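You operate a simulated robot arm through the tools that you are given. There is no shell and no other tool. Be economical: measure what you need, move in short steps, check, and stop when the job is done.

You are at the controls of a simulated two-armed robot. One attempt, no reset.

Task
Shut the converter down; stop it at the hand keypad.
Fine: OUTPUT off, hold the keypad still and press its STOP, INPUT off, then push the red stop button in.

It is judged by the outcome, as a careful person would: the job done as asked, and still so three seconds after it is handed in. It fails if anything else is knocked over, pushed out of place, dropped, spilled or broken.

Robot
Two 7-joint arms with fingered hands on one trunk, on a base that drives. Base frame: it is fixed to the floor where the robot stands at the start and does not move with it; the origin is under the middle of the robot, x ahead of it, y to its left, z up. Units: cm, rad, N and s.
The left shoulder is at the start at [8, 24.1, 154.2], the right one opposite. Places, roughly: address dial [70, -30, 80]; amp key [40, -40, 70]; down key [50, -40, 70]; hand keypad down key [50, -20, 90]; hand keypad page key [50, -20, 90]; hand keypad reset key [40, -30, 90]; hand keypad run key [40, -20, 90]; hand keypad stop key [40, -20, 90]; hand keypad up key [50, -20, 90]; heater breaker [60, 10, 70]; hz key [40, -40, 70]; input breaker [40, 0, 80]; log key [50, -40, 70]; output breaker [50, 0, 80]; red stop button [40, -10, 80]; remote switch [80, -40, 80]. Payload 4.9 kg a hand.
Tool frame (each hand has its own): the origin (TCP) lies between the finger pads and is the grasp point; the fingertips stand 3.2 cm ahead of it; z points along the fingers, y is the line along which they close. Largest opening 20 cm; the body of the gripper starts 8.9 cm behind the TCP. The gripper is a hand of 4 fingers: y runs from the thumb to the fingers, the wrist lies at [0, 0, -26.7] in the tool frame.
Orientation is that of the tool frame in the base frame, as a unit quaternion [x, y, z, w]. With the fingers straight down and closing along the base's y, the tool's x points along the base's -x, its y along +y and its z along -z.

Tools
- The arms move only by the tool send_rows. It takes "left_deltas", "right_deltas" or both (then of equal length, played together; a hand with none holds still); each is a list of rows, each a list of 6 numbers: the turn, a rotation vector about the base's x, y, z in rad, then the shift along the base's x, y, z in cm. In form: [[wx, wy, wz, x, y, z], ...]. A call has 1 to 12 rows; each row shifts and turns the commanded pose from where the row before left it. Each row takes 0.2 s and may step no farther than 5 cm and 0.15 rad from the row before; otherwise, the whole call is refused. A pose out of reach is approached as far as the arm can. The call stops where the force on the tool passes 90 N (or 10 N more than at its start, if that is more) or the arm is blocked; 0.2 s more then pass. In this call time passes only in rows, and 0.2 s behind the last. It gives the time, the measured TCP pose, the force on the tool (base axes), the opening and the grip force at its end, in the units of the frame above (readings bear some noise), with the torque about the TCP (base axes, N m) and any sound that the robot's microphone picked up.
- Cameras (640 x 400 px; columns grow to the right, rows downward): "scene" is now at [9.84, -3.33, 169.14]; the picture's right is [-0.43, -0.90, -0.00], its down [-0.72, 0.34, -0.60] and it looks along [0.54, -0.26, -0.80] (base axes); focal length 283 px, centre (320, 200). "left" rides on the left gripper at [-6.9, -6.9, -11.6] in its tool frame; the picture's right is [0.71, -0.71, 0.00], its down [0.54, 0.54, -0.64] and it looks along [0.45, 0.45, 0.77] (tool axes); focal length 226 px, centre (320, 200). "right" rides on the right gripper at [6.9, -6.9, -11.6] in its tool frame; the picture's right is [0.71, 0.71, 0.00], its down [-0.54, 0.54, -0.64] and it looks along [-0.46, 0.45, 0.77] (tool axes); focal length 226 px, centre (320, 200). There is no depth. A picture from a camera that has moved, and an enlarged one, comes with that camera's place and axes in the base frame and with its lens.
- capture(camera): a new picture of that camera. No time passes.
- raise_lower(by): slides the trunk up (or, below 0, down) by that many cm; the arms and the scene camera ride with it, the base frame stays. It gives what a move gives, with no picture.
- steer(legs): drives the robot by 1 to 6 legs, each [ahead, left, turn to the left] in cm, cm and rad, along the robot's own axes; the way and the turn of a leg run together, so that a leg with both is an arc; at most 150 cm and 3.142 rad a leg. The arms and the cameras ride along, it lands a little off, and it stops where it bumps. It gives what a move gives.
- move_fingers(finger1, finger2, finger3, thumb_bend, hand): sets how far each is bent, from 0 (flat) to 1 (curled in); at 0.3 the hand is open as for a grip, at 0.7 the pads meet at the TCP. One left out holds its place. A second passes; each finger stops where it meets its share of the squeeze, and holds until it gets a number again. It is the only way to open and close the hand. It gives what a move gives, with no picture; readings hold the bend of each and the force on the fingers (four entries, about 0 where the hand has none), thumb and palm.
- pan_tilt(pan, tilt): turns the head with the scene camera to pan (to the left, within 1.501 rad either way) and tilt (down, from -0.506 to 1.204), counted from straight ahead of the robot. It gives what a move gives.
- zoom(camera, box): a new picture of the part [left, top, right, bottom] of that camera's present view, enlarged. No time passes.
- job_done(): hands the job in; it is judged then, once.

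Go step by step. Nothing tells you exact positions but the pictures and the camera data: compare them with the known pose of the tool, close in by small moves and look again before you grip or let go. The budget is 120 turns and 88 pictures, counting those below and the enlarged ones. Unless the task says otherwise, let go and move clear before handing in, and close with one line.

The tools are called after "Request:" by a JSON object that holds its "name" and its "arguments". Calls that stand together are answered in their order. send_rows: Moves the arms, as the interface text tells. Its arguments: {"type":"object","properties":{"left_deltas":{"type":"array","items":{"type":"array","items":{"type":"number"}}},"right_deltas":{"type":"array","items":{"type":"array","items":{"type":"number"}}}},"required":[]} The other tools are called the same way: raise_lower (by) slides the trunk up or down; move_fingers (finger1, finger2, finger3, thumb_bend, hand) moves the fingers one by one; steer (legs) drives the base; pan_tilt (pan, tilt) turns the head that bears the scene camera; capture (camera) takes a picture; zoom (camera, box) takes an enlarged picture of a part of a camera's view; job_done () hands the job in.

At the start:

```text
t: 0.0
left_tool_pos: [61.99, 10.77, 115.53]
left_tool_rot: [0.001, 1.0, 0.001, 0.0]
left_contact_force: [0.2, 0.8, 0.2]
left_torque: [-0.01, 0.02, 0.03]
left_width: 20.0
left_grip_force: 0.1
left_shape: jaw
left_bend: [0.3, 0.3, 0.3, 0.3]
left_finger forces: [0.0, 0.0, 0.0, 0.0, 0.0, 0.1]
right_tool_pos: [53.79, -49.17, 123.65]
right_tool_rot: [-0.001, 1.0, 0.0, -0.001]
right_contact_force: [-0.4, 0.0, 0.8]
right_torque: [-0.02, -0.01, 0.0]
right_width: 19.99
right_grip_force: 0.0
right_shape: jaw
right_bend: [0.3, 0.3, 0.3, 0.3]
right_finger forces: [0.1, 0.0, 0.0, 0.0, 0.1, 0.0]
trunk travel left (down, up): [-45.0, 39.0]
robot x, y, heading: [-0.09, 0.24, 0.001]
head pan, tilt: [-0.442, 0.93]
```

scene: 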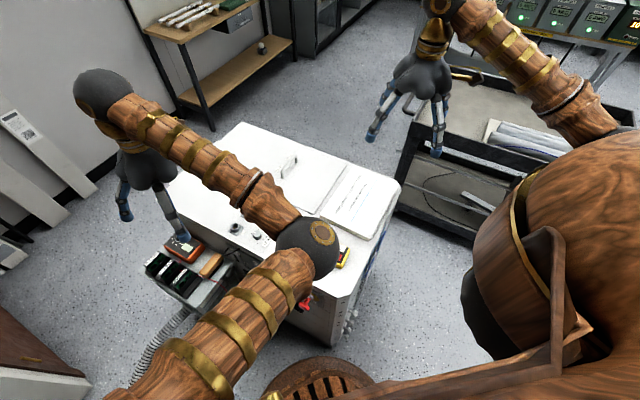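
right: 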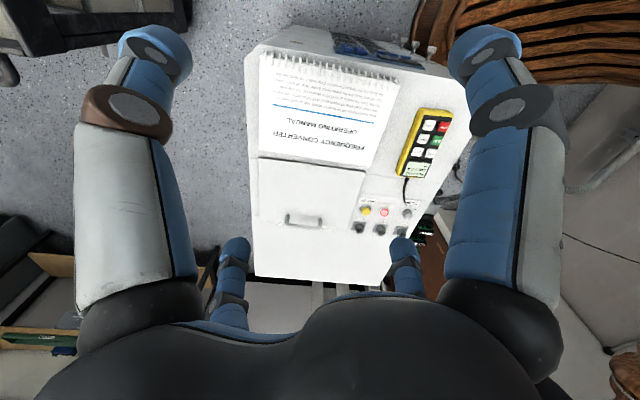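
left: 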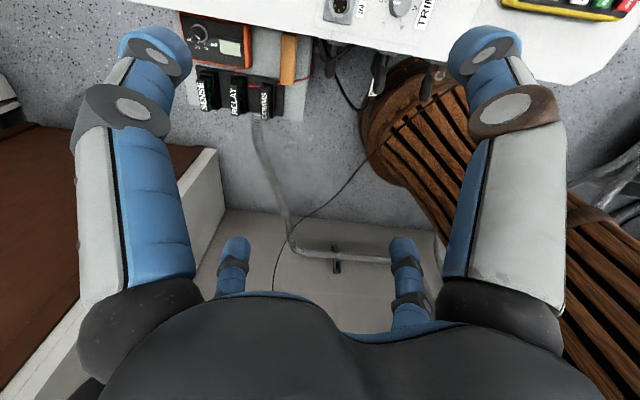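

The converter is the white cabinet ahead-right, with the yellow keypad on its top. The left arm hides part of it, so I look closer.

Request:
{"name": "zoom", "arguments": {"camera": "scene", "box": [140, 180, 400, 345]}}

Request:
{"name": "zoom", "arguments": {"camera": "left", "box": [160, 0, 640, 150]}}

Request:
{"name": "zoom", "arguments": {"camera": "right", "box": [240, 20, 480, 280]}}

```text
2.42 times, centred on (270, 262) of scene
camera zoom: at [9.84, -3.33, 169.14], right [-0.43, -0.9, 0.0], down [-0.72, 0.34, -0.6], along [0.54, -0.26, -0.8], focal length 686 px, centre (441, 48)
```

zoom: 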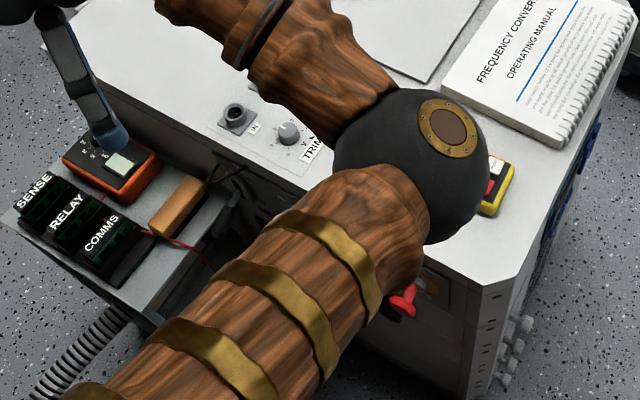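

```text
1.33 times, centred on (400, 75) of left
camera zoom: at [68.88, 3.79, 127.22], right [-0.71, -0.71, 0.0], down [-0.54, 0.54, 0.64], along [-0.45, 0.45, -0.77], focal length 301 px, centre (213, 367)
```

zoom: 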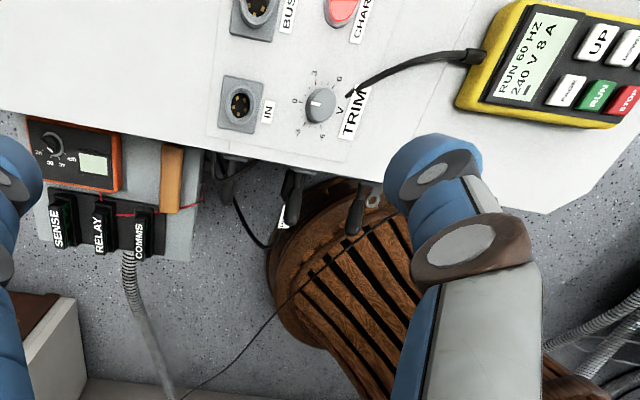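

```text
1.54 times, centred on (360, 150) of right
camera zoom: at [46.92, -56.27, 135.31], right [-0.71, 0.71, 0.0], down [0.54, 0.54, 0.64], along [0.45, 0.45, -0.77], focal length 348 px, centre (258, 277)
```

zoom: 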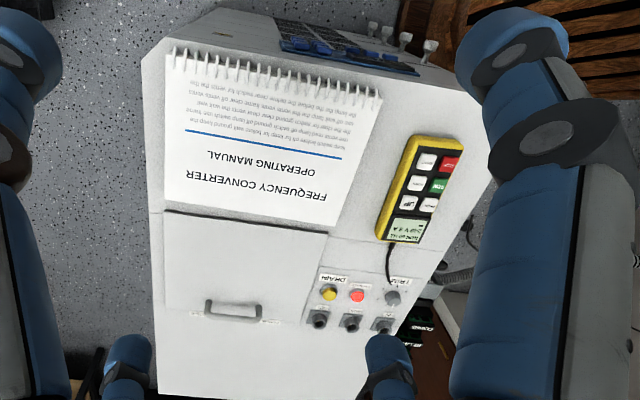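

The left arm hides the front panel. I move the left hand out to the left and look again.

Request:
{"name": "send_rows", "arguments": {"left_deltas": [[0, 0, 0, 0, 5, 1], [0, 0, 0, 0, 5, 1], [0, 0, 0, 0, 5, 1], [0, 0, 0, 0, 5, 1], [0, 0, 0, 0, 5, 1], [0, 0, 0, 0, 5, 1]]}}

Request:
{"name": "capture", "arguments": {"camera": "scene"}}

Request:
{"name": "capture", "arguments": {"camera": "left"}}

```text
refused: row 1 steps farther than a row can; nothing moved
```

```text
81 pictures are left
camera scene: at [9.84, -3.33, 169.14], right [-0.43, -0.9, 0.0], down [-0.72, 0.34, -0.6], along [0.54, -0.26, -0.8], focal length 283 px, centre (320, 200)
```

scene: 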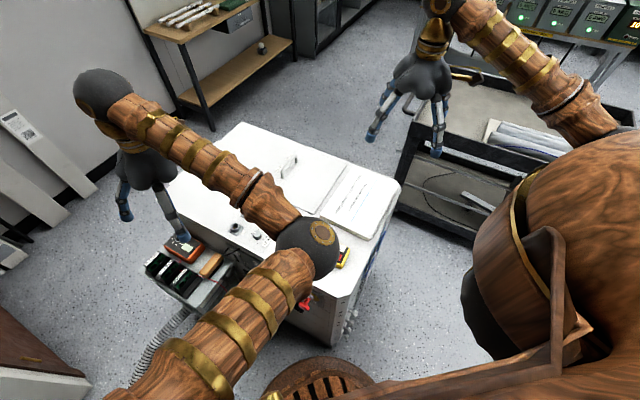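

```text
80 pictures are left
camera left: at [68.88, 3.79, 127.22], right [-0.71, -0.71, 0.0], down [-0.54, 0.54, 0.64], along [-0.45, 0.45, -0.77], focal length 226 px, centre (320, 200)
```

left: 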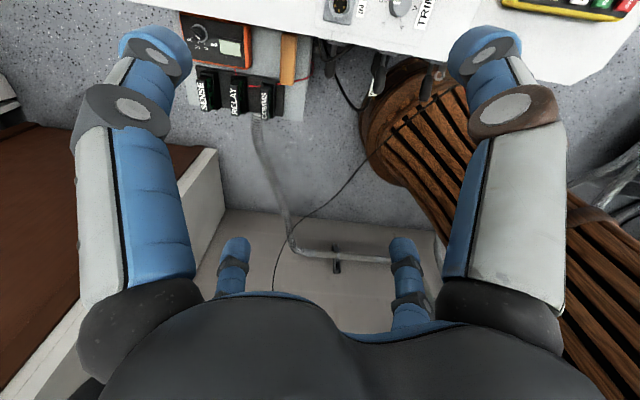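

The step was too long (5.1 cm); I send shorter ones.

Request:
{"name": "send_rows", "arguments": {"left_deltas": [[0, 0, 0, -1, 4.5, 1], [0, 0, 0, -1, 4.5, 1], [0, 0, 0, -1, 4.5, 1], [0, 0, 0, -1, 4.5, 1], [0, 0, 0, -1, 4.5, 1], [0, 0, 0, -1, 4.5, 1], [0, 0, 0, -1, 4.5, 1]]}}

```text
t: 1.6
left_tool_pos: [54.99, 42.46, 122.48]
left_tool_rot: [0.001, 1.0, -0.001, 0.0]
left_contact_force: [0.2, -0.1, 0.3]
left_torque: [-0.03, 0.0, -0.02]
left_width: 20.0
left_grip_force: 0.0
left_shape: jaw
left_bend: [0.3, 0.3, 0.3, 0.3]
left_finger forces: [0.1, 0.0, 0.0, 0.0, 0.0, 0.0]
right_tool_pos: [53.85, -49.06, 123.77]
right_tool_rot: [0.0, 1.0, 0.0, 0.0]
right_contact_force: [0.0, 0.1, 0.7]
right_torque: [-0.06, 0.02, -0.03]
right_width: 19.97
right_grip_force: 0.1
right_shape: jaw
right_bend: [0.3, 0.3, 0.3, 0.3]
right_finger forces: [0.0, 0.1, 0.1, 0.1, 0.0, 0.0]
trunk travel left (down, up): [-45.0, 39.0]
robot x, y, heading: [-0.29, -0.27, 0.002]
head pan, tilt: [-0.442, 0.93]
```

Request:
{"name": "capture", "arguments": {"camera": "scene"}}

Request:
{"name": "capture", "arguments": {"camera": "left"}}

```text
79 pictures are left
camera scene: at [9.87, -3.03, 169.15], right [-0.43, -0.9, 0.0], down [-0.72, 0.34, -0.6], along [0.54, -0.26, -0.8], focal length 283 px, centre (320, 200)
```

scene: 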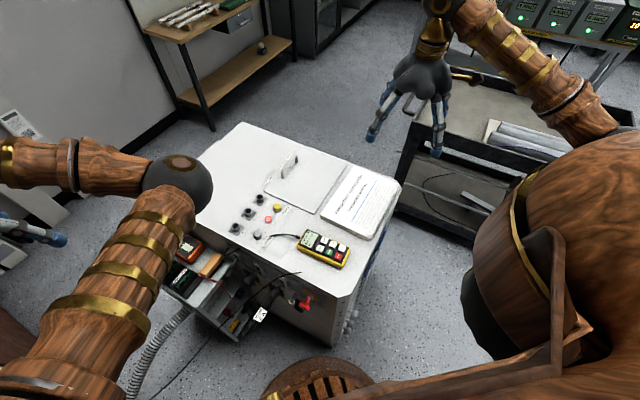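

```text
78 pictures are left
camera left: at [61.83, 35.54, 134.26], right [-0.71, -0.71, 0.0], down [-0.54, 0.54, 0.64], along [-0.45, 0.45, -0.77], focal length 226 px, centre (320, 200)
```

left: 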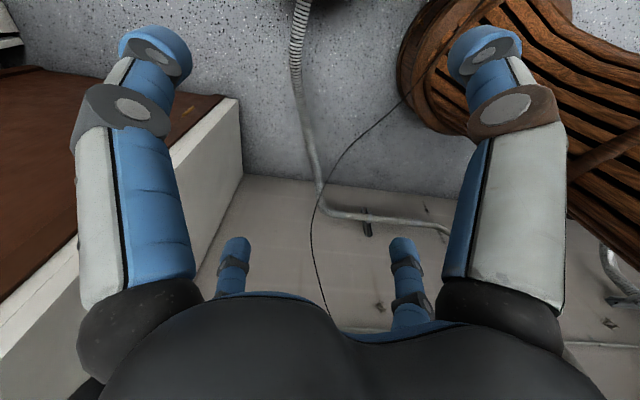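

Request:
{"name": "zoom", "arguments": {"camera": "scene", "box": [160, 220, 370, 351]}}

Request:
{"name": "zoom", "arguments": {"camera": "scene", "box": [230, 190, 360, 270]}}

```text
3.05 times, centred on (265, 286) of scene
camera zoom: at [9.87, -3.03, 169.15], right [-0.43, -0.9, 0.0], down [-0.72, 0.34, -0.6], along [0.54, -0.26, -0.8], focal length 862 px, centre (488, -61)
```

zoom: 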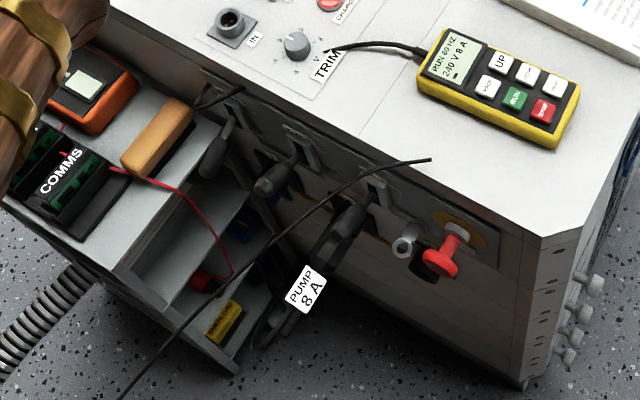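

```text
4.92 times, centred on (295, 230) of scene
camera zoom: at [9.87, -3.03, 169.15], right [-0.43, -0.9, 0.0], down [-0.72, 0.34, -0.6], along [0.54, -0.26, -0.8], focal length 1392 px, centre (443, 52)
```

zoom: 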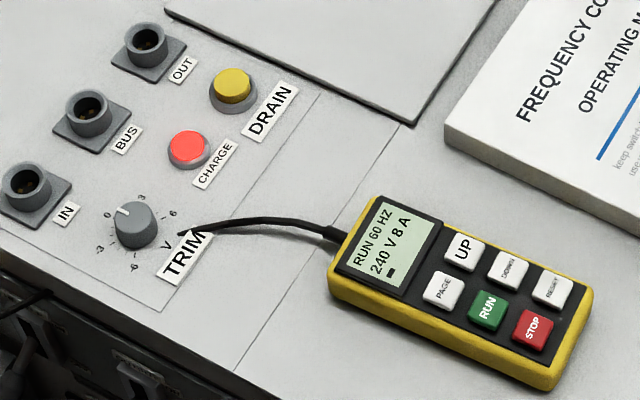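

The front panel (three lever breakers and a red mushroom button) faces ahead-left, about 36° off. I check the floor to the left before choosing a better standing place.

Request:
{"name": "pan_tilt", "arguments": {"pan": 0.6, "tilt": 1.0}}

Request:
{"name": "capture", "arguments": {"camera": "scene"}}

```text
t: 2.9
left_tool_pos: [54.96, 42.33, 122.51]
left_tool_rot: [0.0, 1.0, 0.0, 0.0]
left_contact_force: [0.0, -0.3, -0.4]
left_torque: [0.0, -0.01, -0.01]
left_width: 20.01
left_grip_force: 0.1
left_shape: jaw
left_bend: [0.3, 0.3, 0.3, 0.3]
left_finger forces: [0.0, 0.1, 0.0, 0.1, 0.1, 0.1]
right_tool_pos: [53.63, -49.18, 123.61]
right_tool_rot: [0.0, 1.0, 0.0, -0.001]
right_contact_force: [-0.9, 0.3, 0.3]
right_torque: [0.0, -0.03, -0.01]
right_width: 19.98
right_grip_force: 0.0
right_shape: jaw
right_bend: [0.3, 0.3, 0.3, 0.3]
right_finger forces: [0.1, 0.1, 0.2, 0.1, 0.0, 0.1]
trunk travel left (down, up): [-45.0, 39.0]
robot x, y, heading: [-0.07, 0.22, -0.003]
head pan, tilt: [0.6, 1.0]
```

```text
75 pictures are left
camera scene: at [8.92, 3.8, 168.64], right [0.56, -0.83, 0.0], down [-0.69, -0.47, -0.54], along [0.45, 0.3, -0.84], focal length 283 px, centre (320, 200)
```

scene: 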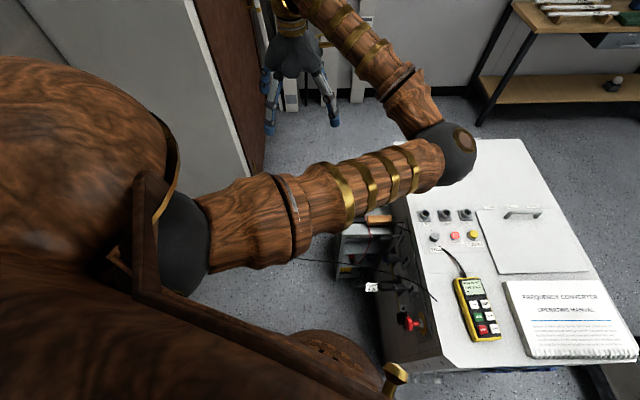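

There is floor space on the panel side. I turn right by 0.6 and back off a little so the head camera faces the panel.

Request:
{"name": "steer", "arguments": {"legs": [[0, 0, -0.6], [-18, 0, 0]]}}

Request:
{"name": "pan_tilt", "arguments": {"pan": 0.15, "tilt": 0.9}}

Request:
{"name": "capture", "arguments": {"camera": "scene"}}

```text
t: 6.0
left_tool_pos: [54.7, 14.11, 122.44]
left_tool_rot: [0.293, 0.956, 0.001, -0.002]
left_contact_force: [0.1, 0.2, -0.2]
left_torque: [0.0, 0.03, 0.01]
left_width: 19.99
left_grip_force: 0.1
left_shape: jaw
left_bend: [0.3, 0.3, 0.3, 0.3]
left_finger forces: [0.0, 0.0, 0.0, 0.0, 0.0, 0.1]
right_tool_pos: [2.55, -61.04, 123.5]
right_tool_rot: [0.294, 0.956, 0.0, -0.001]
right_contact_force: [0.8, -0.1, 0.2]
right_torque: [0.04, 0.04, 0.03]
right_width: 19.98
right_grip_force: 0.0
right_shape: jaw
right_bend: [0.3, 0.3, 0.3, 0.3]
right_finger forces: [0.1, 0.0, 0.1, 0.0, 0.1, 0.0]
trunk travel left (down, up): [-45.0, 39.0]
robot x, y, heading: [-14.59, 10.17, -0.592]
head pan, tilt: [0.6, 1.0]
```

```text
t: 6.9
left_tool_pos: [54.52, 14.23, 122.67]
left_tool_rot: [0.293, 0.956, -0.001, 0.0]
left_contact_force: [0.4, 0.1, 0.2]
left_torque: [-0.01, -0.02, 0.01]
left_width: 19.98
left_grip_force: 0.2
left_shape: jaw
left_bend: [0.3, 0.3, 0.3, 0.3]
left_finger forces: [0.0, 0.1, 0.0, 0.0, 0.0, 0.0]
right_tool_pos: [2.16, -60.9, 123.65]
right_tool_rot: [0.293, 0.956, 0.0, -0.001]
right_contact_force: [-0.1, 0.7, -0.5]
right_torque: [-0.02, 0.0, 0.03]
right_width: 20.0
right_grip_force: 0.0
right_shape: jaw
right_bend: [0.3, 0.3, 0.3, 0.3]
right_finger forces: [0.0, 0.0, 0.0, 0.1, 0.0, 0.0]
trunk travel left (down, up): [-45.0, 39.0]
robot x, y, heading: [-14.89, 9.77, -0.592]
head pan, tilt: [0.15, 0.901]
```

```text
74 pictures are left
camera scene: at [-5.28, 4.9, 169.37], right [-0.43, -0.9, 0.0], down [-0.71, 0.34, -0.62], along [0.56, -0.27, -0.78], focal length 283 px, centre (320, 200)
```

scene: 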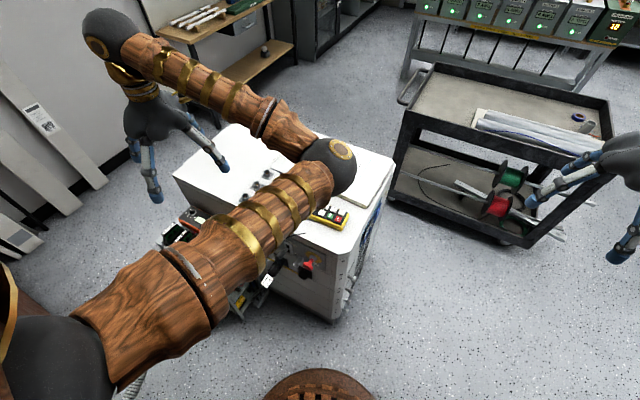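

The left arm blocks the view again; I swing it out toward my left.

Request:
{"name": "send_rows", "arguments": {"left_deltas": [[0, 0, 0, -3, 3.8, 0], [0, 0, 0, -3, 3.8, 0], [0, 0, 0, -3, 3.8, 0], [0, 0, 0, -3, 3.8, 0], [0, 0, 0, -3, 3.8, 0], [0, 0, 0, -3, 3.8, 0], [0, 0, 0, -3, 3.8, 0], [0, 0, 0, -3, 3.8, 0], [0, 0, 0, -3, 3.8, 0]]}}

Request:
{"name": "raise_lower", "arguments": {"by": -28}}

Request:
{"name": "pan_tilt", "arguments": {"pan": 0.12, "tilt": 0.65}}

Request:
{"name": "capture", "arguments": {"camera": "scene"}}

```text
t: 8.9
left_tool_pos: [27.83, 48.9, 122.52]
left_tool_rot: [0.294, 0.956, -0.001, 0.0]
left_contact_force: [-0.6, 0.1, -0.8]
left_torque: [-0.02, -0.01, 0.03]
left_width: 20.0
left_grip_force: 0.1
left_shape: jaw
left_bend: [0.3, 0.3, 0.3, 0.3]
left_finger forces: [0.0, 0.0, 0.0, 0.0, 0.0, 0.0]
left hand out of reach, approached as far as the arm can: row 8
right_tool_pos: [2.23, -60.73, 123.83]
right_tool_rot: [0.294, 0.956, 0.0, 0.0]
right_contact_force: [0.1, 0.2, 0.7]
right_torque: [0.0, -0.04, -0.01]
right_width: 19.99
right_grip_force: 0.1
right_shape: jaw
right_bend: [0.3, 0.3, 0.3, 0.3]
right_finger forces: [0.0, 0.1, 0.0, 0.0, 0.1, 0.0]
trunk travel left (down, up): [-45.0, 39.0]
robot x, y, heading: [-14.53, 10.01, -0.593]
head pan, tilt: [0.15, 0.901]
```

```text
t: 11.8
left_tool_pos: [28.1, 48.64, 94.46]
left_tool_rot: [0.293, 0.956, 0.0, 0.0]
left_contact_force: [0.0, 0.0, 0.3]
left_torque: [-0.02, 0.01, 0.0]
left_width: 19.98
left_grip_force: 0.0
left_shape: jaw
left_bend: [0.3, 0.3, 0.3, 0.3]
left_finger forces: [0.1, 0.0, 0.0, 0.0, 0.1, 0.0]
right_tool_pos: [2.3, -60.88, 95.65]
right_tool_rot: [0.293, 0.956, 0.0, 0.0]
right_contact_force: [0.4, 0.0, 0.2]
right_torque: [-0.01, -0.02, -0.01]
right_width: 20.0
right_grip_force: 0.0
right_shape: jaw
right_bend: [0.3, 0.3, 0.3, 0.3]
right_finger forces: [0.0, 0.1, 0.0, 0.0, 0.1, 0.1]
trunk travel left (down, up): [-17.0, 67.0]
robot x, y, heading: [-14.44, 10.05, -0.594]
head pan, tilt: [0.15, 0.901]
```

```text
t: 12.5
left_tool_pos: [28.03, 48.55, 94.58]
left_tool_rot: [0.294, 0.956, -0.001, -0.001]
left_contact_force: [0.1, 0.2, 0.3]
left_torque: [0.01, -0.01, -0.01]
left_width: 19.99
left_grip_force: 0.1
left_shape: jaw
left_bend: [0.3, 0.3, 0.3, 0.3]
left_finger forces: [0.1, 0.1, 0.0, 0.0, 0.1, 0.0]
right_tool_pos: [2.31, -60.88, 95.69]
right_tool_rot: [0.293, 0.956, 0.0, 0.0]
right_contact_force: [0.9, 0.0, -0.2]
right_torque: [0.0, 0.0, -0.01]
right_width: 19.97
right_grip_force: 0.0
right_shape: jaw
right_bend: [0.3, 0.3, 0.3, 0.3]
right_finger forces: [0.0, 0.1, 0.0, 0.0, 0.1, 0.0]
trunk travel left (down, up): [-17.0, 67.0]
robot x, y, heading: [-14.52, 9.88, -0.593]
head pan, tilt: [0.12, 0.649]
```

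```text
73 pictures are left
camera scene: at [-4.28, 4.13, 143.4], right [-0.46, -0.89, 0.0], down [-0.54, 0.28, -0.8], along [0.71, -0.36, -0.61], focal length 283 px, centre (320, 200)
```

scene: 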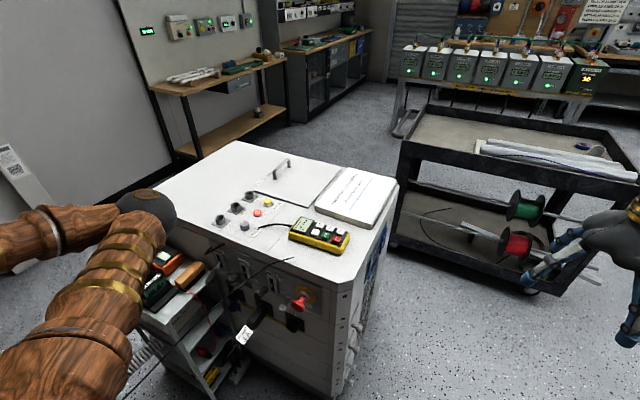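

Request:
{"name": "zoom", "arguments": {"camera": "scene", "box": [200, 230, 360, 330]}}

```text
4.00 times, centred on (280, 280) of scene
camera zoom: at [-4.28, 4.13, 143.4], right [-0.46, -0.89, 0.0], down [-0.54, 0.28, -0.8], along [0.71, -0.36, -0.61], focal length 1131 px, centre (480, -120)
```

zoom: 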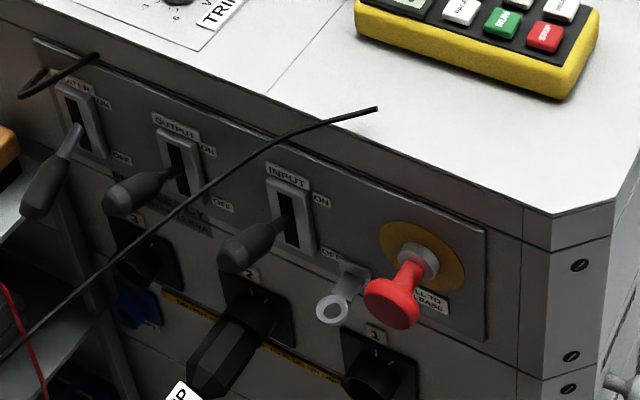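

The levers are labelled HEATER, OUTPUT and INPUT, with ON up and OFF down. By triangulation the OUTPUT tip is near (51.3, 4.4, 77.6), INPUT near (43.9, -1.6, 77.6), the red button face near (36.4, -10, 75.8) and the STOP key near (41.7, -24.2, 89.5). I drive a bit closer and shape the left hand into a single-finger poker.

Request:
{"name": "steer", "arguments": {"legs": [[11, 0, 0]]}}

Request:
{"name": "move_fingers", "arguments": {"hand": "left", "finger1": 1.0, "finger2": 0.5, "finger3": 1.0, "thumb_bend": 1.0}}

Request:
{"name": "capture", "arguments": {"camera": "left"}}

Request:
{"name": "capture", "arguments": {"camera": "scene"}}

```text
t: 13.7
left_tool_pos: [37.11, 42.56, 94.52]
left_tool_rot: [0.294, 0.956, 0.001, 0.0]
left_contact_force: [-0.2, 0.2, 0.3]
left_torque: [0.04, 0.01, 0.02]
left_width: 19.97
left_grip_force: 0.1
left_shape: jaw
left_bend: [0.3, 0.3, 0.3, 0.3]
left_finger forces: [0.0, 0.1, 0.0, 0.0, 0.0, 0.0]
right_tool_pos: [11.23, -66.95, 95.65]
right_tool_rot: [0.293, 0.956, 0.001, -0.001]
right_contact_force: [1.2, -0.5, 0.0]
right_torque: [0.03, 0.0, 0.02]
right_width: 20.0
right_grip_force: 0.1
right_shape: jaw
right_bend: [0.3, 0.3, 0.3, 0.3]
right_finger forces: [0.0, 0.0, 0.0, 0.0, 0.1, 0.0]
trunk travel left (down, up): [-17.0, 67.0]
robot x, y, heading: [-5.39, 3.79, -0.594]
head pan, tilt: [0.12, 0.649]
```

```text
t: 14.7
left_tool_pos: [36.94, 42.44, 94.61]
left_tool_rot: [0.294, 0.956, -0.001, 0.0]
left_contact_force: [-0.5, 0.5, 0.5]
left_torque: [0.01, 0.01, 0.02]
left_width: 0.0
left_grip_force: 0.1
left_shape: fingers
left_bend: [0.91, 0.5, 0.91, 0.9]
left_finger forces: [0.0, 0.1, 0.0, 0.1, 0.0, 0.1]
right_tool_pos: [11.23, -66.97, 95.66]
right_tool_rot: [0.294, 0.956, 0.0, -0.001]
right_contact_force: [0.2, -0.3, -0.2]
right_torque: [0.02, 0.0, -0.01]
right_width: 20.0
right_grip_force: 0.0
right_shape: jaw
right_bend: [0.3, 0.3, 0.3, 0.3]
right_finger forces: [0.0, 0.1, 0.0, 0.0, 0.0, 0.0]
trunk travel left (down, up): [-17.0, 67.0]
robot x, y, heading: [-5.7, 3.9, -0.597]
head pan, tilt: [0.12, 0.649]
```

```text
71 pictures are left
camera left: at [38.82, 32.83, 106.22], right [-0.98, -0.19, 0.0], down [-0.14, 0.75, 0.64], along [-0.12, 0.63, -0.77], focal length 226 px, centre (320, 200)
```

left: 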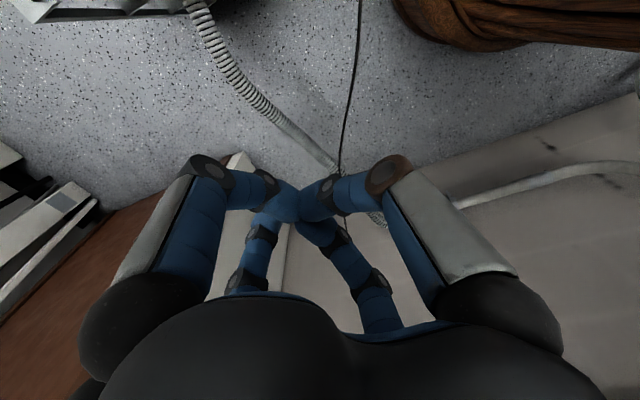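

```text
70 pictures are left
camera scene: at [4.64, -1.93, 143.41], right [-0.46, -0.89, 0.0], down [-0.54, 0.28, -0.8], along [0.71, -0.36, -0.6], focal length 283 px, centre (320, 200)
```

scene: 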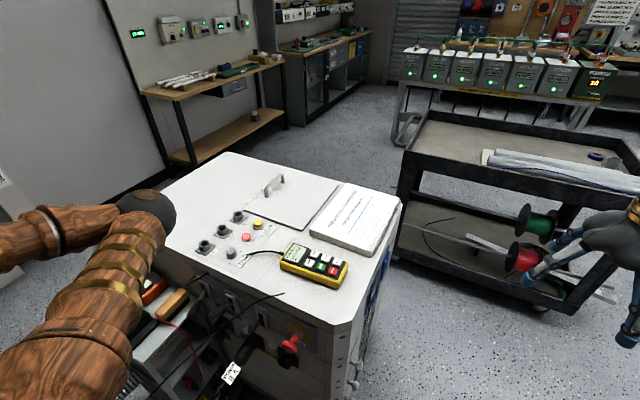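

The curled fingers crowd together, so I test the plain pinch shape (all at 0.7) and see how compact the tip cluster is.

Request:
{"name": "move_fingers", "arguments": {"hand": "left", "finger1": 0.7, "finger2": 0.7, "finger3": 0.7, "thumb_bend": 0.7}}

Request:
{"name": "move_fingers", "arguments": {"hand": "right", "finger1": 1.0, "finger2": 0.3, "finger3": 1.0, "thumb_bend": 0.3}}

Request:
{"name": "capture", "arguments": {"camera": "left"}}

Request:
{"name": "capture", "arguments": {"camera": "right"}}

```text
t: 15.7
left_tool_pos: [37.01, 42.55, 94.47]
left_tool_rot: [0.294, 0.956, 0.0, 0.0]
left_contact_force: [-0.4, 0.5, -1.6]
left_torque: [-0.01, 0.0, 0.01]
left_width: 0.22
left_grip_force: 0.1
left_shape: fingers
left_bend: [0.69, 0.69, 0.69, 0.7]
left_finger forces: [0.1, 0.0, 0.1, 0.1, 0.1, 0.0]
right_tool_pos: [11.1, -66.98, 95.7]
right_tool_rot: [0.295, 0.956, 0.0, 0.0]
right_contact_force: [0.1, 0.2, 0.1]
right_torque: [0.0, 0.01, -0.02]
right_width: 19.96
right_grip_force: 0.1
right_shape: jaw
right_bend: [0.3, 0.3, 0.3, 0.3]
right_finger forces: [0.0, 0.1, 0.0, 0.0, 0.0, 0.0]
trunk travel left (down, up): [-17.0, 67.0]
robot x, y, heading: [-5.74, 4.09, -0.593]
head pan, tilt: [0.12, 0.649]
```

```text
t: 16.7
left_tool_pos: [36.88, 42.52, 94.67]
left_tool_rot: [0.294, 0.956, 0.0, 0.0]
left_contact_force: [0.4, 0.7, -0.4]
left_torque: [0.01, -0.02, -0.01]
left_width: 0.19
left_grip_force: 0.1
left_shape: fingers
left_bend: [0.69, 0.69, 0.69, 0.7]
left_finger forces: [0.1, 0.0, 0.0, 0.0, 0.0, 0.1]
right_tool_pos: [11.2, -66.94, 95.73]
right_tool_rot: [0.295, 0.956, 0.0, -0.001]
right_contact_force: [0.1, -0.3, 0.0]
right_torque: [-0.01, -0.03, -0.03]
right_width: 9.48
right_grip_force: 0.0
right_shape: fingers
right_bend: [0.73, 0.3, 0.73, 0.3]
right_finger forces: [0.1, 0.1, 0.0, 0.1, 0.1, 0.0]
trunk travel left (down, up): [-17.0, 67.0]
robot x, y, heading: [-5.5, 3.84, -0.596]
head pan, tilt: [0.12, 0.649]
```

```text
69 pictures are left
camera left: at [38.81, 32.84, 106.23], right [-0.98, -0.19, 0.0], down [-0.14, 0.75, 0.64], along [-0.12, 0.63, -0.77], focal length 226 px, centre (320, 200)
```

left: 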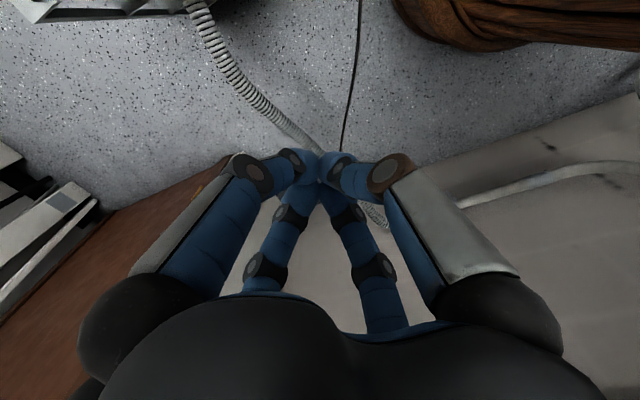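

```text
68 pictures are left
camera right: at [1.65, -69.01, 107.32], right [-0.19, 0.98, 0.0], down [0.75, 0.14, 0.64], along [0.63, 0.12, -0.77], focal length 226 px, centre (320, 200)
```

right: 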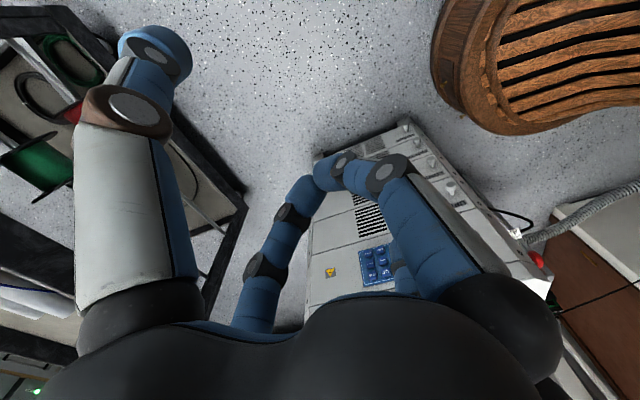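

The hand is radial: the thumb faces finger 2 and fingers 1 and 3 sit on ±x, so a 0.7 pinch gives a compact poker. For the right hand I try the thumb slightly ahead of the curled fingers to press the key.

Request:
{"name": "move_fingers", "arguments": {"hand": "right", "finger1": 0.85, "finger2": 0.85, "finger3": 0.85, "thumb_bend": 0.6}}

Request:
{"name": "capture", "arguments": {"camera": "right"}}

Request:
{"name": "pan_tilt", "arguments": {"pan": -0.7, "tilt": 0.7}}

Request:
{"name": "capture", "arguments": {"camera": "scene"}}

```text
t: 17.7
left_tool_pos: [37.02, 42.54, 94.49]
left_tool_rot: [0.294, 0.956, 0.0, 0.0]
left_contact_force: [0.2, 0.4, -0.8]
left_torque: [0.04, -0.02, 0.01]
left_width: 0.2
left_grip_force: 0.1
left_shape: fingers
left_bend: [0.69, 0.69, 0.69, 0.7]
left_finger forces: [0.1, 0.0, 0.0, 0.0, 0.1, 0.1]
right_tool_pos: [11.23, -66.95, 95.6]
right_tool_rot: [0.294, 0.956, 0.0, -0.001]
right_contact_force: [-0.1, 0.6, 0.5]
right_torque: [0.02, 0.01, 0.01]
right_width: 1.9
right_grip_force: 0.0
right_shape: fingers
right_bend: [0.76, 0.72, 0.76, 0.6]
right_finger forces: [0.0, 0.0, 0.0, 0.0, 0.0, 0.0]
trunk travel left (down, up): [-17.0, 67.0]
robot x, y, heading: [-5.95, 3.43, -0.596]
head pan, tilt: [0.12, 0.649]
```

```text
67 pictures are left
camera right: at [1.65, -69.01, 107.32], right [-0.19, 0.98, 0.0], down [0.75, 0.14, 0.64], along [0.63, 0.12, -0.77], focal length 226 px, centre (320, 200)
```

right: 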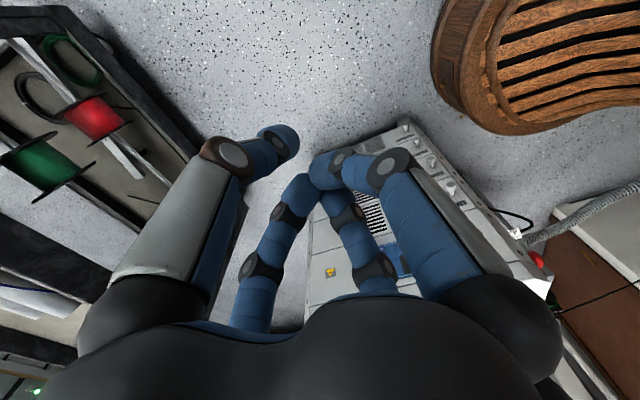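

```text
t: 18.9
left_tool_pos: [36.89, 42.48, 94.54]
left_tool_rot: [0.294, 0.956, 0.0, 0.0]
left_contact_force: [-1.3, 0.5, 0.3]
left_torque: [0.01, -0.02, -0.01]
left_width: 0.21
left_grip_force: 0.1
left_shape: fingers
left_bend: [0.69, 0.69, 0.69, 0.7]
left_finger forces: [0.0, 0.1, 0.1, 0.0, 0.0, 0.0]
right_tool_pos: [11.2, -67.06, 95.67]
right_tool_rot: [0.294, 0.956, 0.0, -0.001]
right_contact_force: [0.4, 0.2, 0.9]
right_torque: [-0.03, -0.01, 0.0]
right_width: 1.92
right_grip_force: 0.0
right_shape: fingers
right_bend: [0.79, 0.73, 0.79, 0.6]
right_finger forces: [0.0, 0.1, 0.0, 0.0, 0.1, 0.0]
trunk travel left (down, up): [-17.0, 67.0]
robot x, y, heading: [-5.48, 3.97, -0.6]
head pan, tilt: [-0.7, 0.7]
```

```text
66 pictures are left
camera scene: at [-0.77, -6.13, 142.98], right [-0.96, -0.27, 0.0], down [-0.18, 0.62, -0.76], along [0.21, -0.74, -0.64], focal length 283 px, centre (320, 200)
```

scene: 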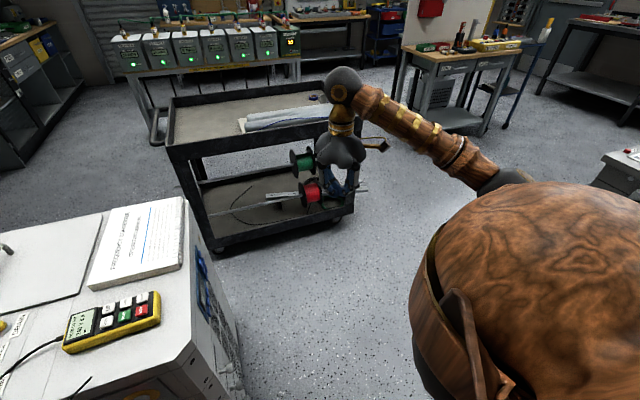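

The thumb leads by about a centimetre at y≈-3 and will lead more with a tilt. Before pushing OUTPUT I look closer at the panel and the module beside it.

Request:
{"name": "pan_tilt", "arguments": {"pan": 0.25, "tilt": 0.75}}

Request:
{"name": "zoom", "arguments": {"camera": "scene", "box": [160, 170, 400, 320]}}

```text
t: 20.1
left_tool_pos: [36.86, 42.61, 94.52]
left_tool_rot: [0.294, 0.956, 0.0, 0.0]
left_contact_force: [-0.3, 0.5, -0.6]
left_torque: [-0.01, 0.01, 0.03]
left_width: 0.23
left_grip_force: 0.0
left_shape: fingers
left_bend: [0.69, 0.69, 0.69, 0.7]
left_finger forces: [0.0, 0.0, 0.0, 0.0, 0.0, 0.1]
right_tool_pos: [11.25, -67.08, 95.71]
right_tool_rot: [0.293, 0.956, 0.0, 0.0]
right_contact_force: [-1.1, 0.9, -0.6]
right_torque: [-0.02, -0.02, 0.02]
right_width: 1.99
right_grip_force: 0.1
right_shape: fingers
right_bend: [0.8, 0.74, 0.8, 0.6]
right_finger forces: [0.0, 0.1, 0.0, 0.0, 0.0, 0.0]
trunk travel left (down, up): [-17.0, 67.0]
robot x, y, heading: [-5.88, 4.23, -0.601]
head pan, tilt: [0.25, 0.75]
```

```text
2.67 times, centred on (280, 245) of scene
camera zoom: at [4.71, -0.77, 142.55], right [-0.34, -0.94, 0.0], down [-0.64, 0.23, -0.73], along [0.69, -0.25, -0.68], focal length 754 px, centre (427, 80)
```

zoom: 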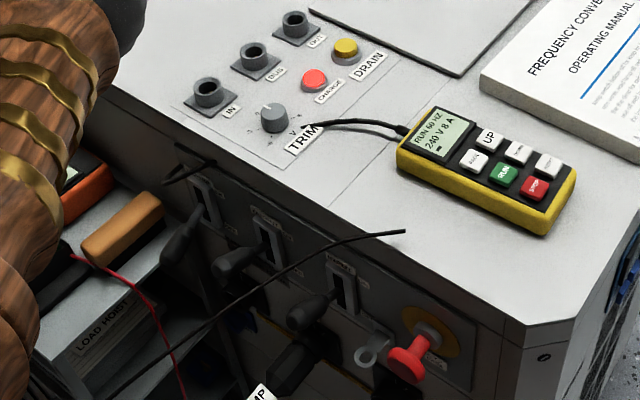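

A thin loose wire starts at the cabinet's top edge and slopes out in front of the levers. I look at its course before bringing the hand in.

Request:
{"name": "zoom", "arguments": {"camera": "scene", "box": [80, 200, 400, 400]}}

Request:
{"name": "zoom", "arguments": {"camera": "left", "box": [280, 0, 480, 260]}}

```text
2.00 times, centred on (240, 300) of scene
camera zoom: at [4.71, -0.77, 142.55], right [-0.34, -0.94, 0.0], down [-0.64, 0.23, -0.73], along [0.69, -0.25, -0.68], focal length 566 px, centre (480, 0)
```

zoom: 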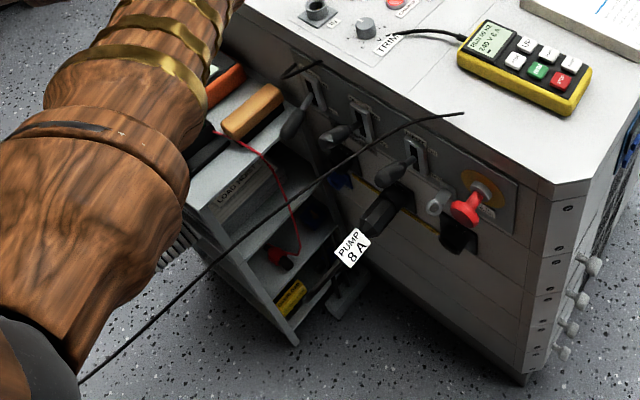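

```text
1.54 times, centred on (380, 130) of left
camera zoom: at [38.81, 32.84, 106.23], right [-0.98, -0.19, 0.0], down [-0.14, 0.75, 0.64], along [-0.12, 0.63, -0.77], focal length 348 px, centre (228, 308)
```

zoom: 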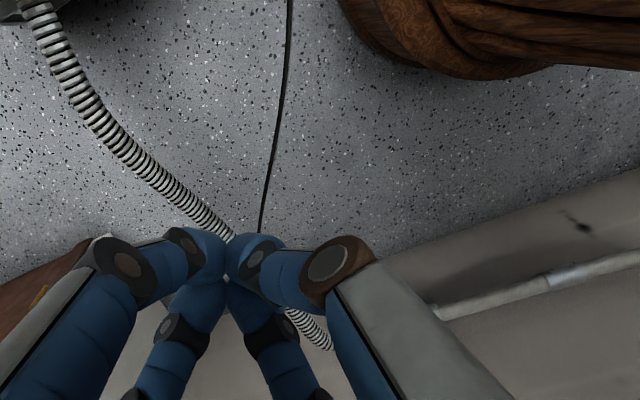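

The wire lies on the -u side of OUTPUT, sloping away from the panel, so the left hand must come in nearly along -y, tilted slightly down, from outside the wire. I turn the hand that way high up first.

Request:
{"name": "send_rows", "arguments": {"left_deltas": [[-0.148, -0.016, 0, 2, -1.6, 0], [-0.148, -0.016, 0, 2, -1.6, 0], [-0.148, -0.016, 0, 2, -1.6, 0], [-0.148, -0.016, 0, 2, -1.6, 0], [-0.148, -0.016, 0, 2, -1.6, 0], [-0.148, -0.016, 0, 2, -1.6, 0], [-0.148, -0.016, 0, 2, -1.6, 0], [-0.148, -0.016, 0, 2, -1.6, 0]]}}

Request:
{"name": "capture", "arguments": {"camera": "scene"}}

Request:
{"name": "capture", "arguments": {"camera": "left"}}

```text
t: 21.9
left_tool_pos: [52.94, 29.88, 94.26]
left_tool_rot: [0.243, 0.79, -0.517, 0.223]
left_contact_force: [-0.5, 0.6, -0.1]
left_torque: [-0.05, -0.02, -0.02]
left_width: 0.2
left_grip_force: 0.2
left_shape: fingers
left_bend: [0.69, 0.69, 0.69, 0.7]
left_finger forces: [0.0, 0.0, 0.1, 0.1, 0.0, 0.1]
right_tool_pos: [11.38, -66.94, 95.73]
right_tool_rot: [0.293, 0.956, 0.0, 0.0]
right_contact_force: [0.3, 0.7, -0.1]
right_torque: [0.03, 0.01, 0.01]
right_width: 2.06
right_grip_force: 0.1
right_shape: fingers
right_bend: [0.82, 0.76, 0.82, 0.6]
right_finger forces: [0.1, 0.0, 0.0, 0.0, 0.0, 0.0]
trunk travel left (down, up): [-17.0, 67.0]
robot x, y, heading: [-5.66, 4.06, -0.597]
head pan, tilt: [0.25, 0.75]
```

```text
62 pictures are left
camera scene: at [4.75, -0.64, 142.56], right [-0.34, -0.94, 0.0], down [-0.64, 0.23, -0.73], along [0.69, -0.25, -0.68], focal length 283 px, centre (320, 200)
```

scene: 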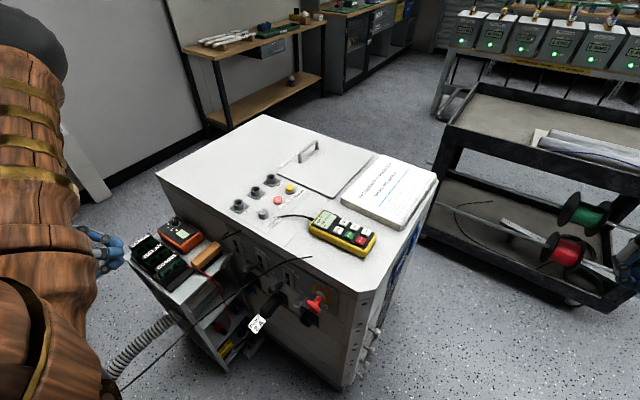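

```text
61 pictures are left
camera left: at [53.03, 36.94, 107.67], right [-0.99, -0.14, 0.08], down [-0.16, 0.87, -0.47], along [0.0, -0.48, -0.88], focal length 226 px, centre (320, 200)
```

left: 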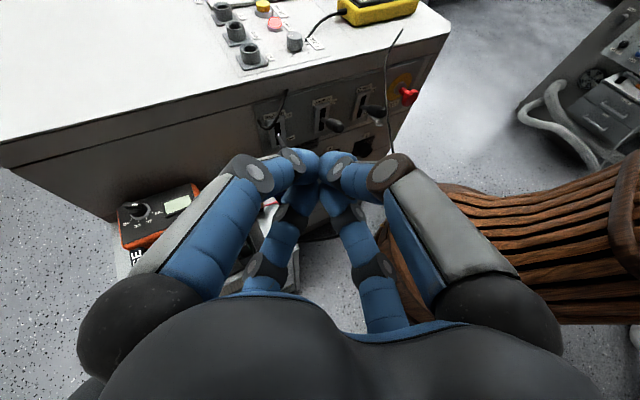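

The left camera now gives a clear view of the levers and confirms the estimates. I bring the hand in toward OUTPUT, staying high.

Request:
{"name": "send_rows", "arguments": {"left_deltas": [[0, 0, 0, 0, -4, -0.6], [0, 0, 0, 0, -4, -0.6], [0, 0, 0, 0, -4, -0.6], [0, 0, 0, -0.2, -4, -1]]}}

Request:
{"name": "capture", "arguments": {"camera": "left"}}

Request:
{"name": "capture", "arguments": {"camera": "scene"}}

```text
t: 22.9
left_tool_pos: [52.62, 13.36, 91.76]
left_tool_rot: [0.243, 0.792, -0.515, 0.221]
left_contact_force: [0.5, 0.4, 0.3]
left_torque: [-0.01, 0.03, 0.01]
left_width: 0.2
left_grip_force: 0.1
left_shape: fingers
left_bend: [0.69, 0.69, 0.69, 0.7]
left_finger forces: [0.0, 0.1, 0.1, 0.1, 0.1, 0.0]
right_tool_pos: [11.34, -67.14, 95.6]
right_tool_rot: [0.293, 0.956, 0.001, 0.0]
right_contact_force: [0.1, -0.1, -0.3]
right_torque: [0.07, 0.02, 0.03]
right_width: 2.06
right_grip_force: 0.0
right_shape: fingers
right_bend: [0.82, 0.76, 0.82, 0.6]
right_finger forces: [0.0, 0.1, 0.0, 0.0, 0.0, 0.1]
trunk travel left (down, up): [-17.0, 67.0]
robot x, y, heading: [-5.65, 3.61, -0.599]
head pan, tilt: [0.25, 0.75]
```

```text
60 pictures are left
camera left: at [52.69, 20.44, 105.09], right [-0.99, -0.14, 0.08], down [-0.16, 0.87, -0.47], along [0.0, -0.48, -0.88], focal length 226 px, centre (320, 200)
```

left: 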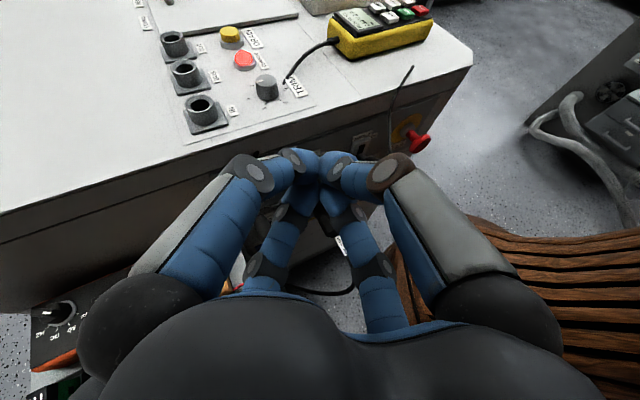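

```text
59 pictures are left
camera scene: at [4.71, -0.98, 142.54], right [-0.34, -0.94, 0.0], down [-0.64, 0.23, -0.73], along [0.69, -0.25, -0.68], focal length 283 px, centre (320, 200)
```

scene: 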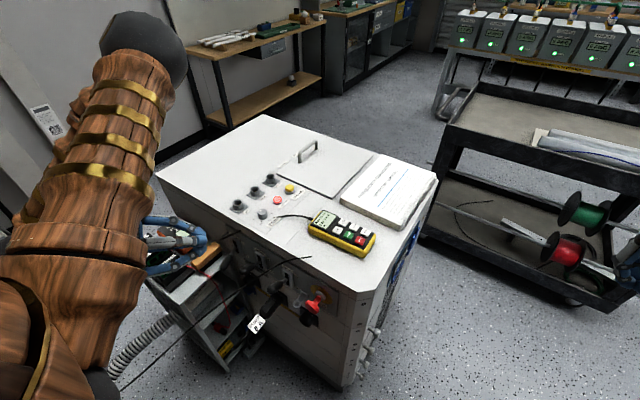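

The hand is in the right corridor. I move it to just above the OUTPUT handle.

Request:
{"name": "send_rows", "arguments": {"left_deltas": [[0, 0, 0, -0.2, -2, -3], [0, 0, 0, -0.2, -2.8, -2.6], [0, 0, 0, 0, -2.8, -2.4]]}}

Request:
{"name": "capture", "arguments": {"camera": "left"}}

Request:
{"name": "zoom", "arguments": {"camera": "scene", "box": [130, 190, 370, 340]}}

```text
t: 23.7
left_tool_pos: [52.27, 6.06, 83.45]
left_tool_rot: [0.242, 0.792, -0.514, 0.221]
left_contact_force: [-0.6, 0.8, -0.9]
left_torque: [0.01, 0.01, 0.0]
left_width: 0.19
left_grip_force: 0.1
left_shape: fingers
left_bend: [0.69, 0.69, 0.69, 0.7]
left_finger forces: [0.1, 0.0, 0.0, 0.0, 0.0, 0.1]
right_tool_pos: [11.24, -66.95, 95.6]
right_tool_rot: [0.293, 0.956, 0.0, -0.001]
right_contact_force: [0.7, -0.2, 0.2]
right_torque: [0.0, 0.06, -0.02]
right_width: 2.07
right_grip_force: 0.1
right_shape: fingers
right_bend: [0.82, 0.76, 0.82, 0.6]
right_finger forces: [0.1, 0.0, 0.1, 0.0, 0.0, 0.1]
trunk travel left (down, up): [-17.0, 67.0]
robot x, y, heading: [-5.65, 3.6, -0.596]
head pan, tilt: [0.25, 0.75]
```

```text
58 pictures are left
camera left: at [52.41, 13.17, 96.92], right [-0.99, -0.14, 0.08], down [-0.16, 0.87, -0.47], along [0.0, -0.48, -0.88], focal length 226 px, centre (320, 200)
```

left: 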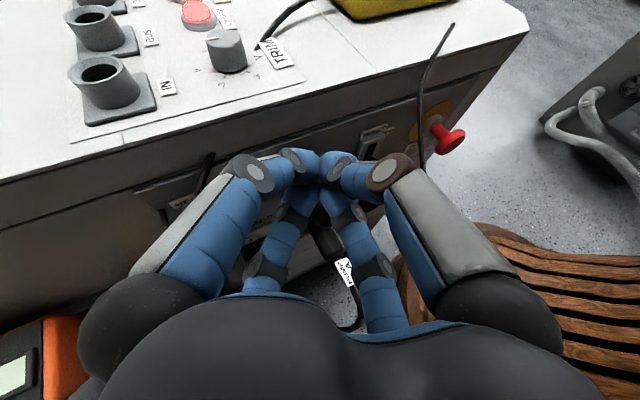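

```text
2.67 times, centred on (250, 265) of scene
camera zoom: at [4.76, -0.86, 142.55], right [-0.34, -0.94, 0.0], down [-0.64, 0.23, -0.73], along [0.69, -0.25, -0.68], focal length 754 px, centre (507, 27)
```

zoom: 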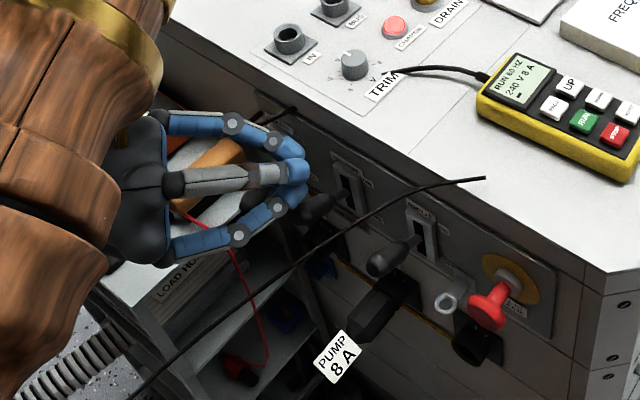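

The fingertips sit above the OUTPUT handle. I press down in small steps.

Request:
{"name": "send_rows", "arguments": {"left_deltas": [[0, 0, 0, -0.3, -0.6, -1], [0, 0, 0, 0, 0, -1], [0, 0, 0, 0, 0, -1], [0, 0, 0, 0, 0, -1], [0, 0, 0, 0, 0, -1], [0, 0, 0, 0, 0, -1]]}}

Request:
{"name": "zoom", "arguments": {"camera": "scene", "box": [130, 190, 370, 340]}}

```text
t: 25.1
left_tool_pos: [52.0, 5.5, 77.72]
left_tool_rot: [0.243, 0.792, -0.515, 0.222]
left_contact_force: [-0.2, -0.1, 0.7]
left_torque: [0.0, 0.03, 0.03]
left_width: 0.22
left_grip_force: 0.0
left_shape: fingers
left_bend: [0.69, 0.69, 0.69, 0.69]
left_finger forces: [0.1, 0.0, 0.1, 0.1, 0.0, 0.0]
right_tool_pos: [11.26, -67.09, 95.6]
right_tool_rot: [0.295, 0.956, 0.0, -0.001]
right_contact_force: [-0.5, -0.1, 0.6]
right_torque: [0.01, -0.01, 0.02]
right_width: 2.06
right_grip_force: 0.0
right_shape: fingers
right_bend: [0.82, 0.76, 0.82, 0.6]
right_finger forces: [0.1, 0.0, 0.0, 0.1, 0.0, 0.1]
trunk travel left (down, up): [-17.0, 67.0]
robot x, y, heading: [-6.01, 3.77, -0.596]
head pan, tilt: [0.25, 0.75]
```

```text
2.67 times, centred on (250, 265) of scene
camera zoom: at [4.73, -0.78, 142.55], right [-0.34, -0.94, 0.0], down [-0.64, 0.23, -0.73], along [0.69, -0.25, -0.68], focal length 754 px, centre (507, 27)
```

zoom: 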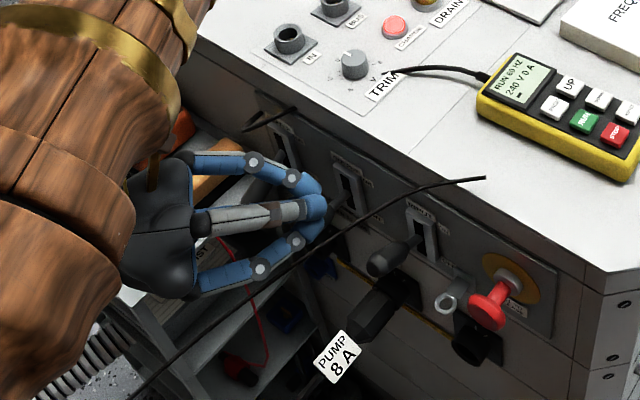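

The keypad now reads "0 A", so the load may already be off. I look closer at the lever.

Request:
{"name": "zoom", "arguments": {"camera": "scene", "box": [220, 230, 300, 280]}}

Request:
{"name": "capture", "arguments": {"camera": "left"}}

```text
8.00 times, centred on (260, 255) of scene
camera zoom: at [4.73, -0.78, 142.55], right [-0.34, -0.94, 0.0], down [-0.64, 0.23, -0.73], along [0.69, -0.25, -0.68], focal length 2262 px, centre (800, -240)
```

zoom: 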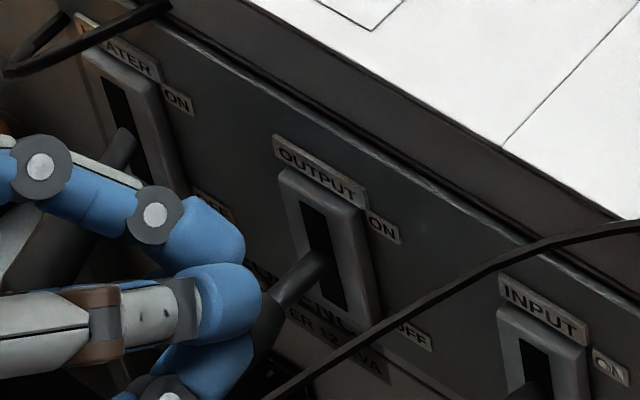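

```text
54 pictures are left
camera left: at [52.08, 12.63, 91.15], right [-0.99, -0.14, 0.08], down [-0.16, 0.87, -0.47], along [0.0, -0.48, -0.88], focal length 226 px, centre (320, 200)
```

left: 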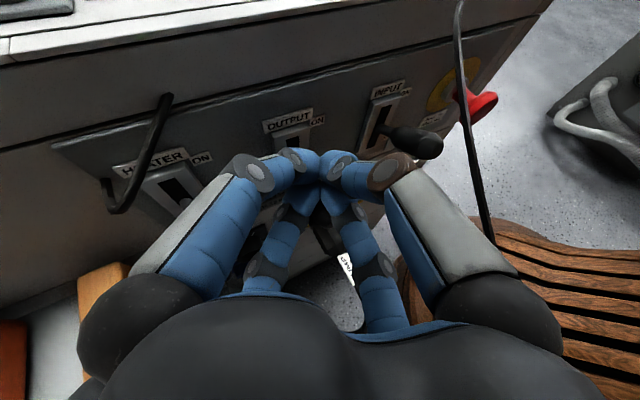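

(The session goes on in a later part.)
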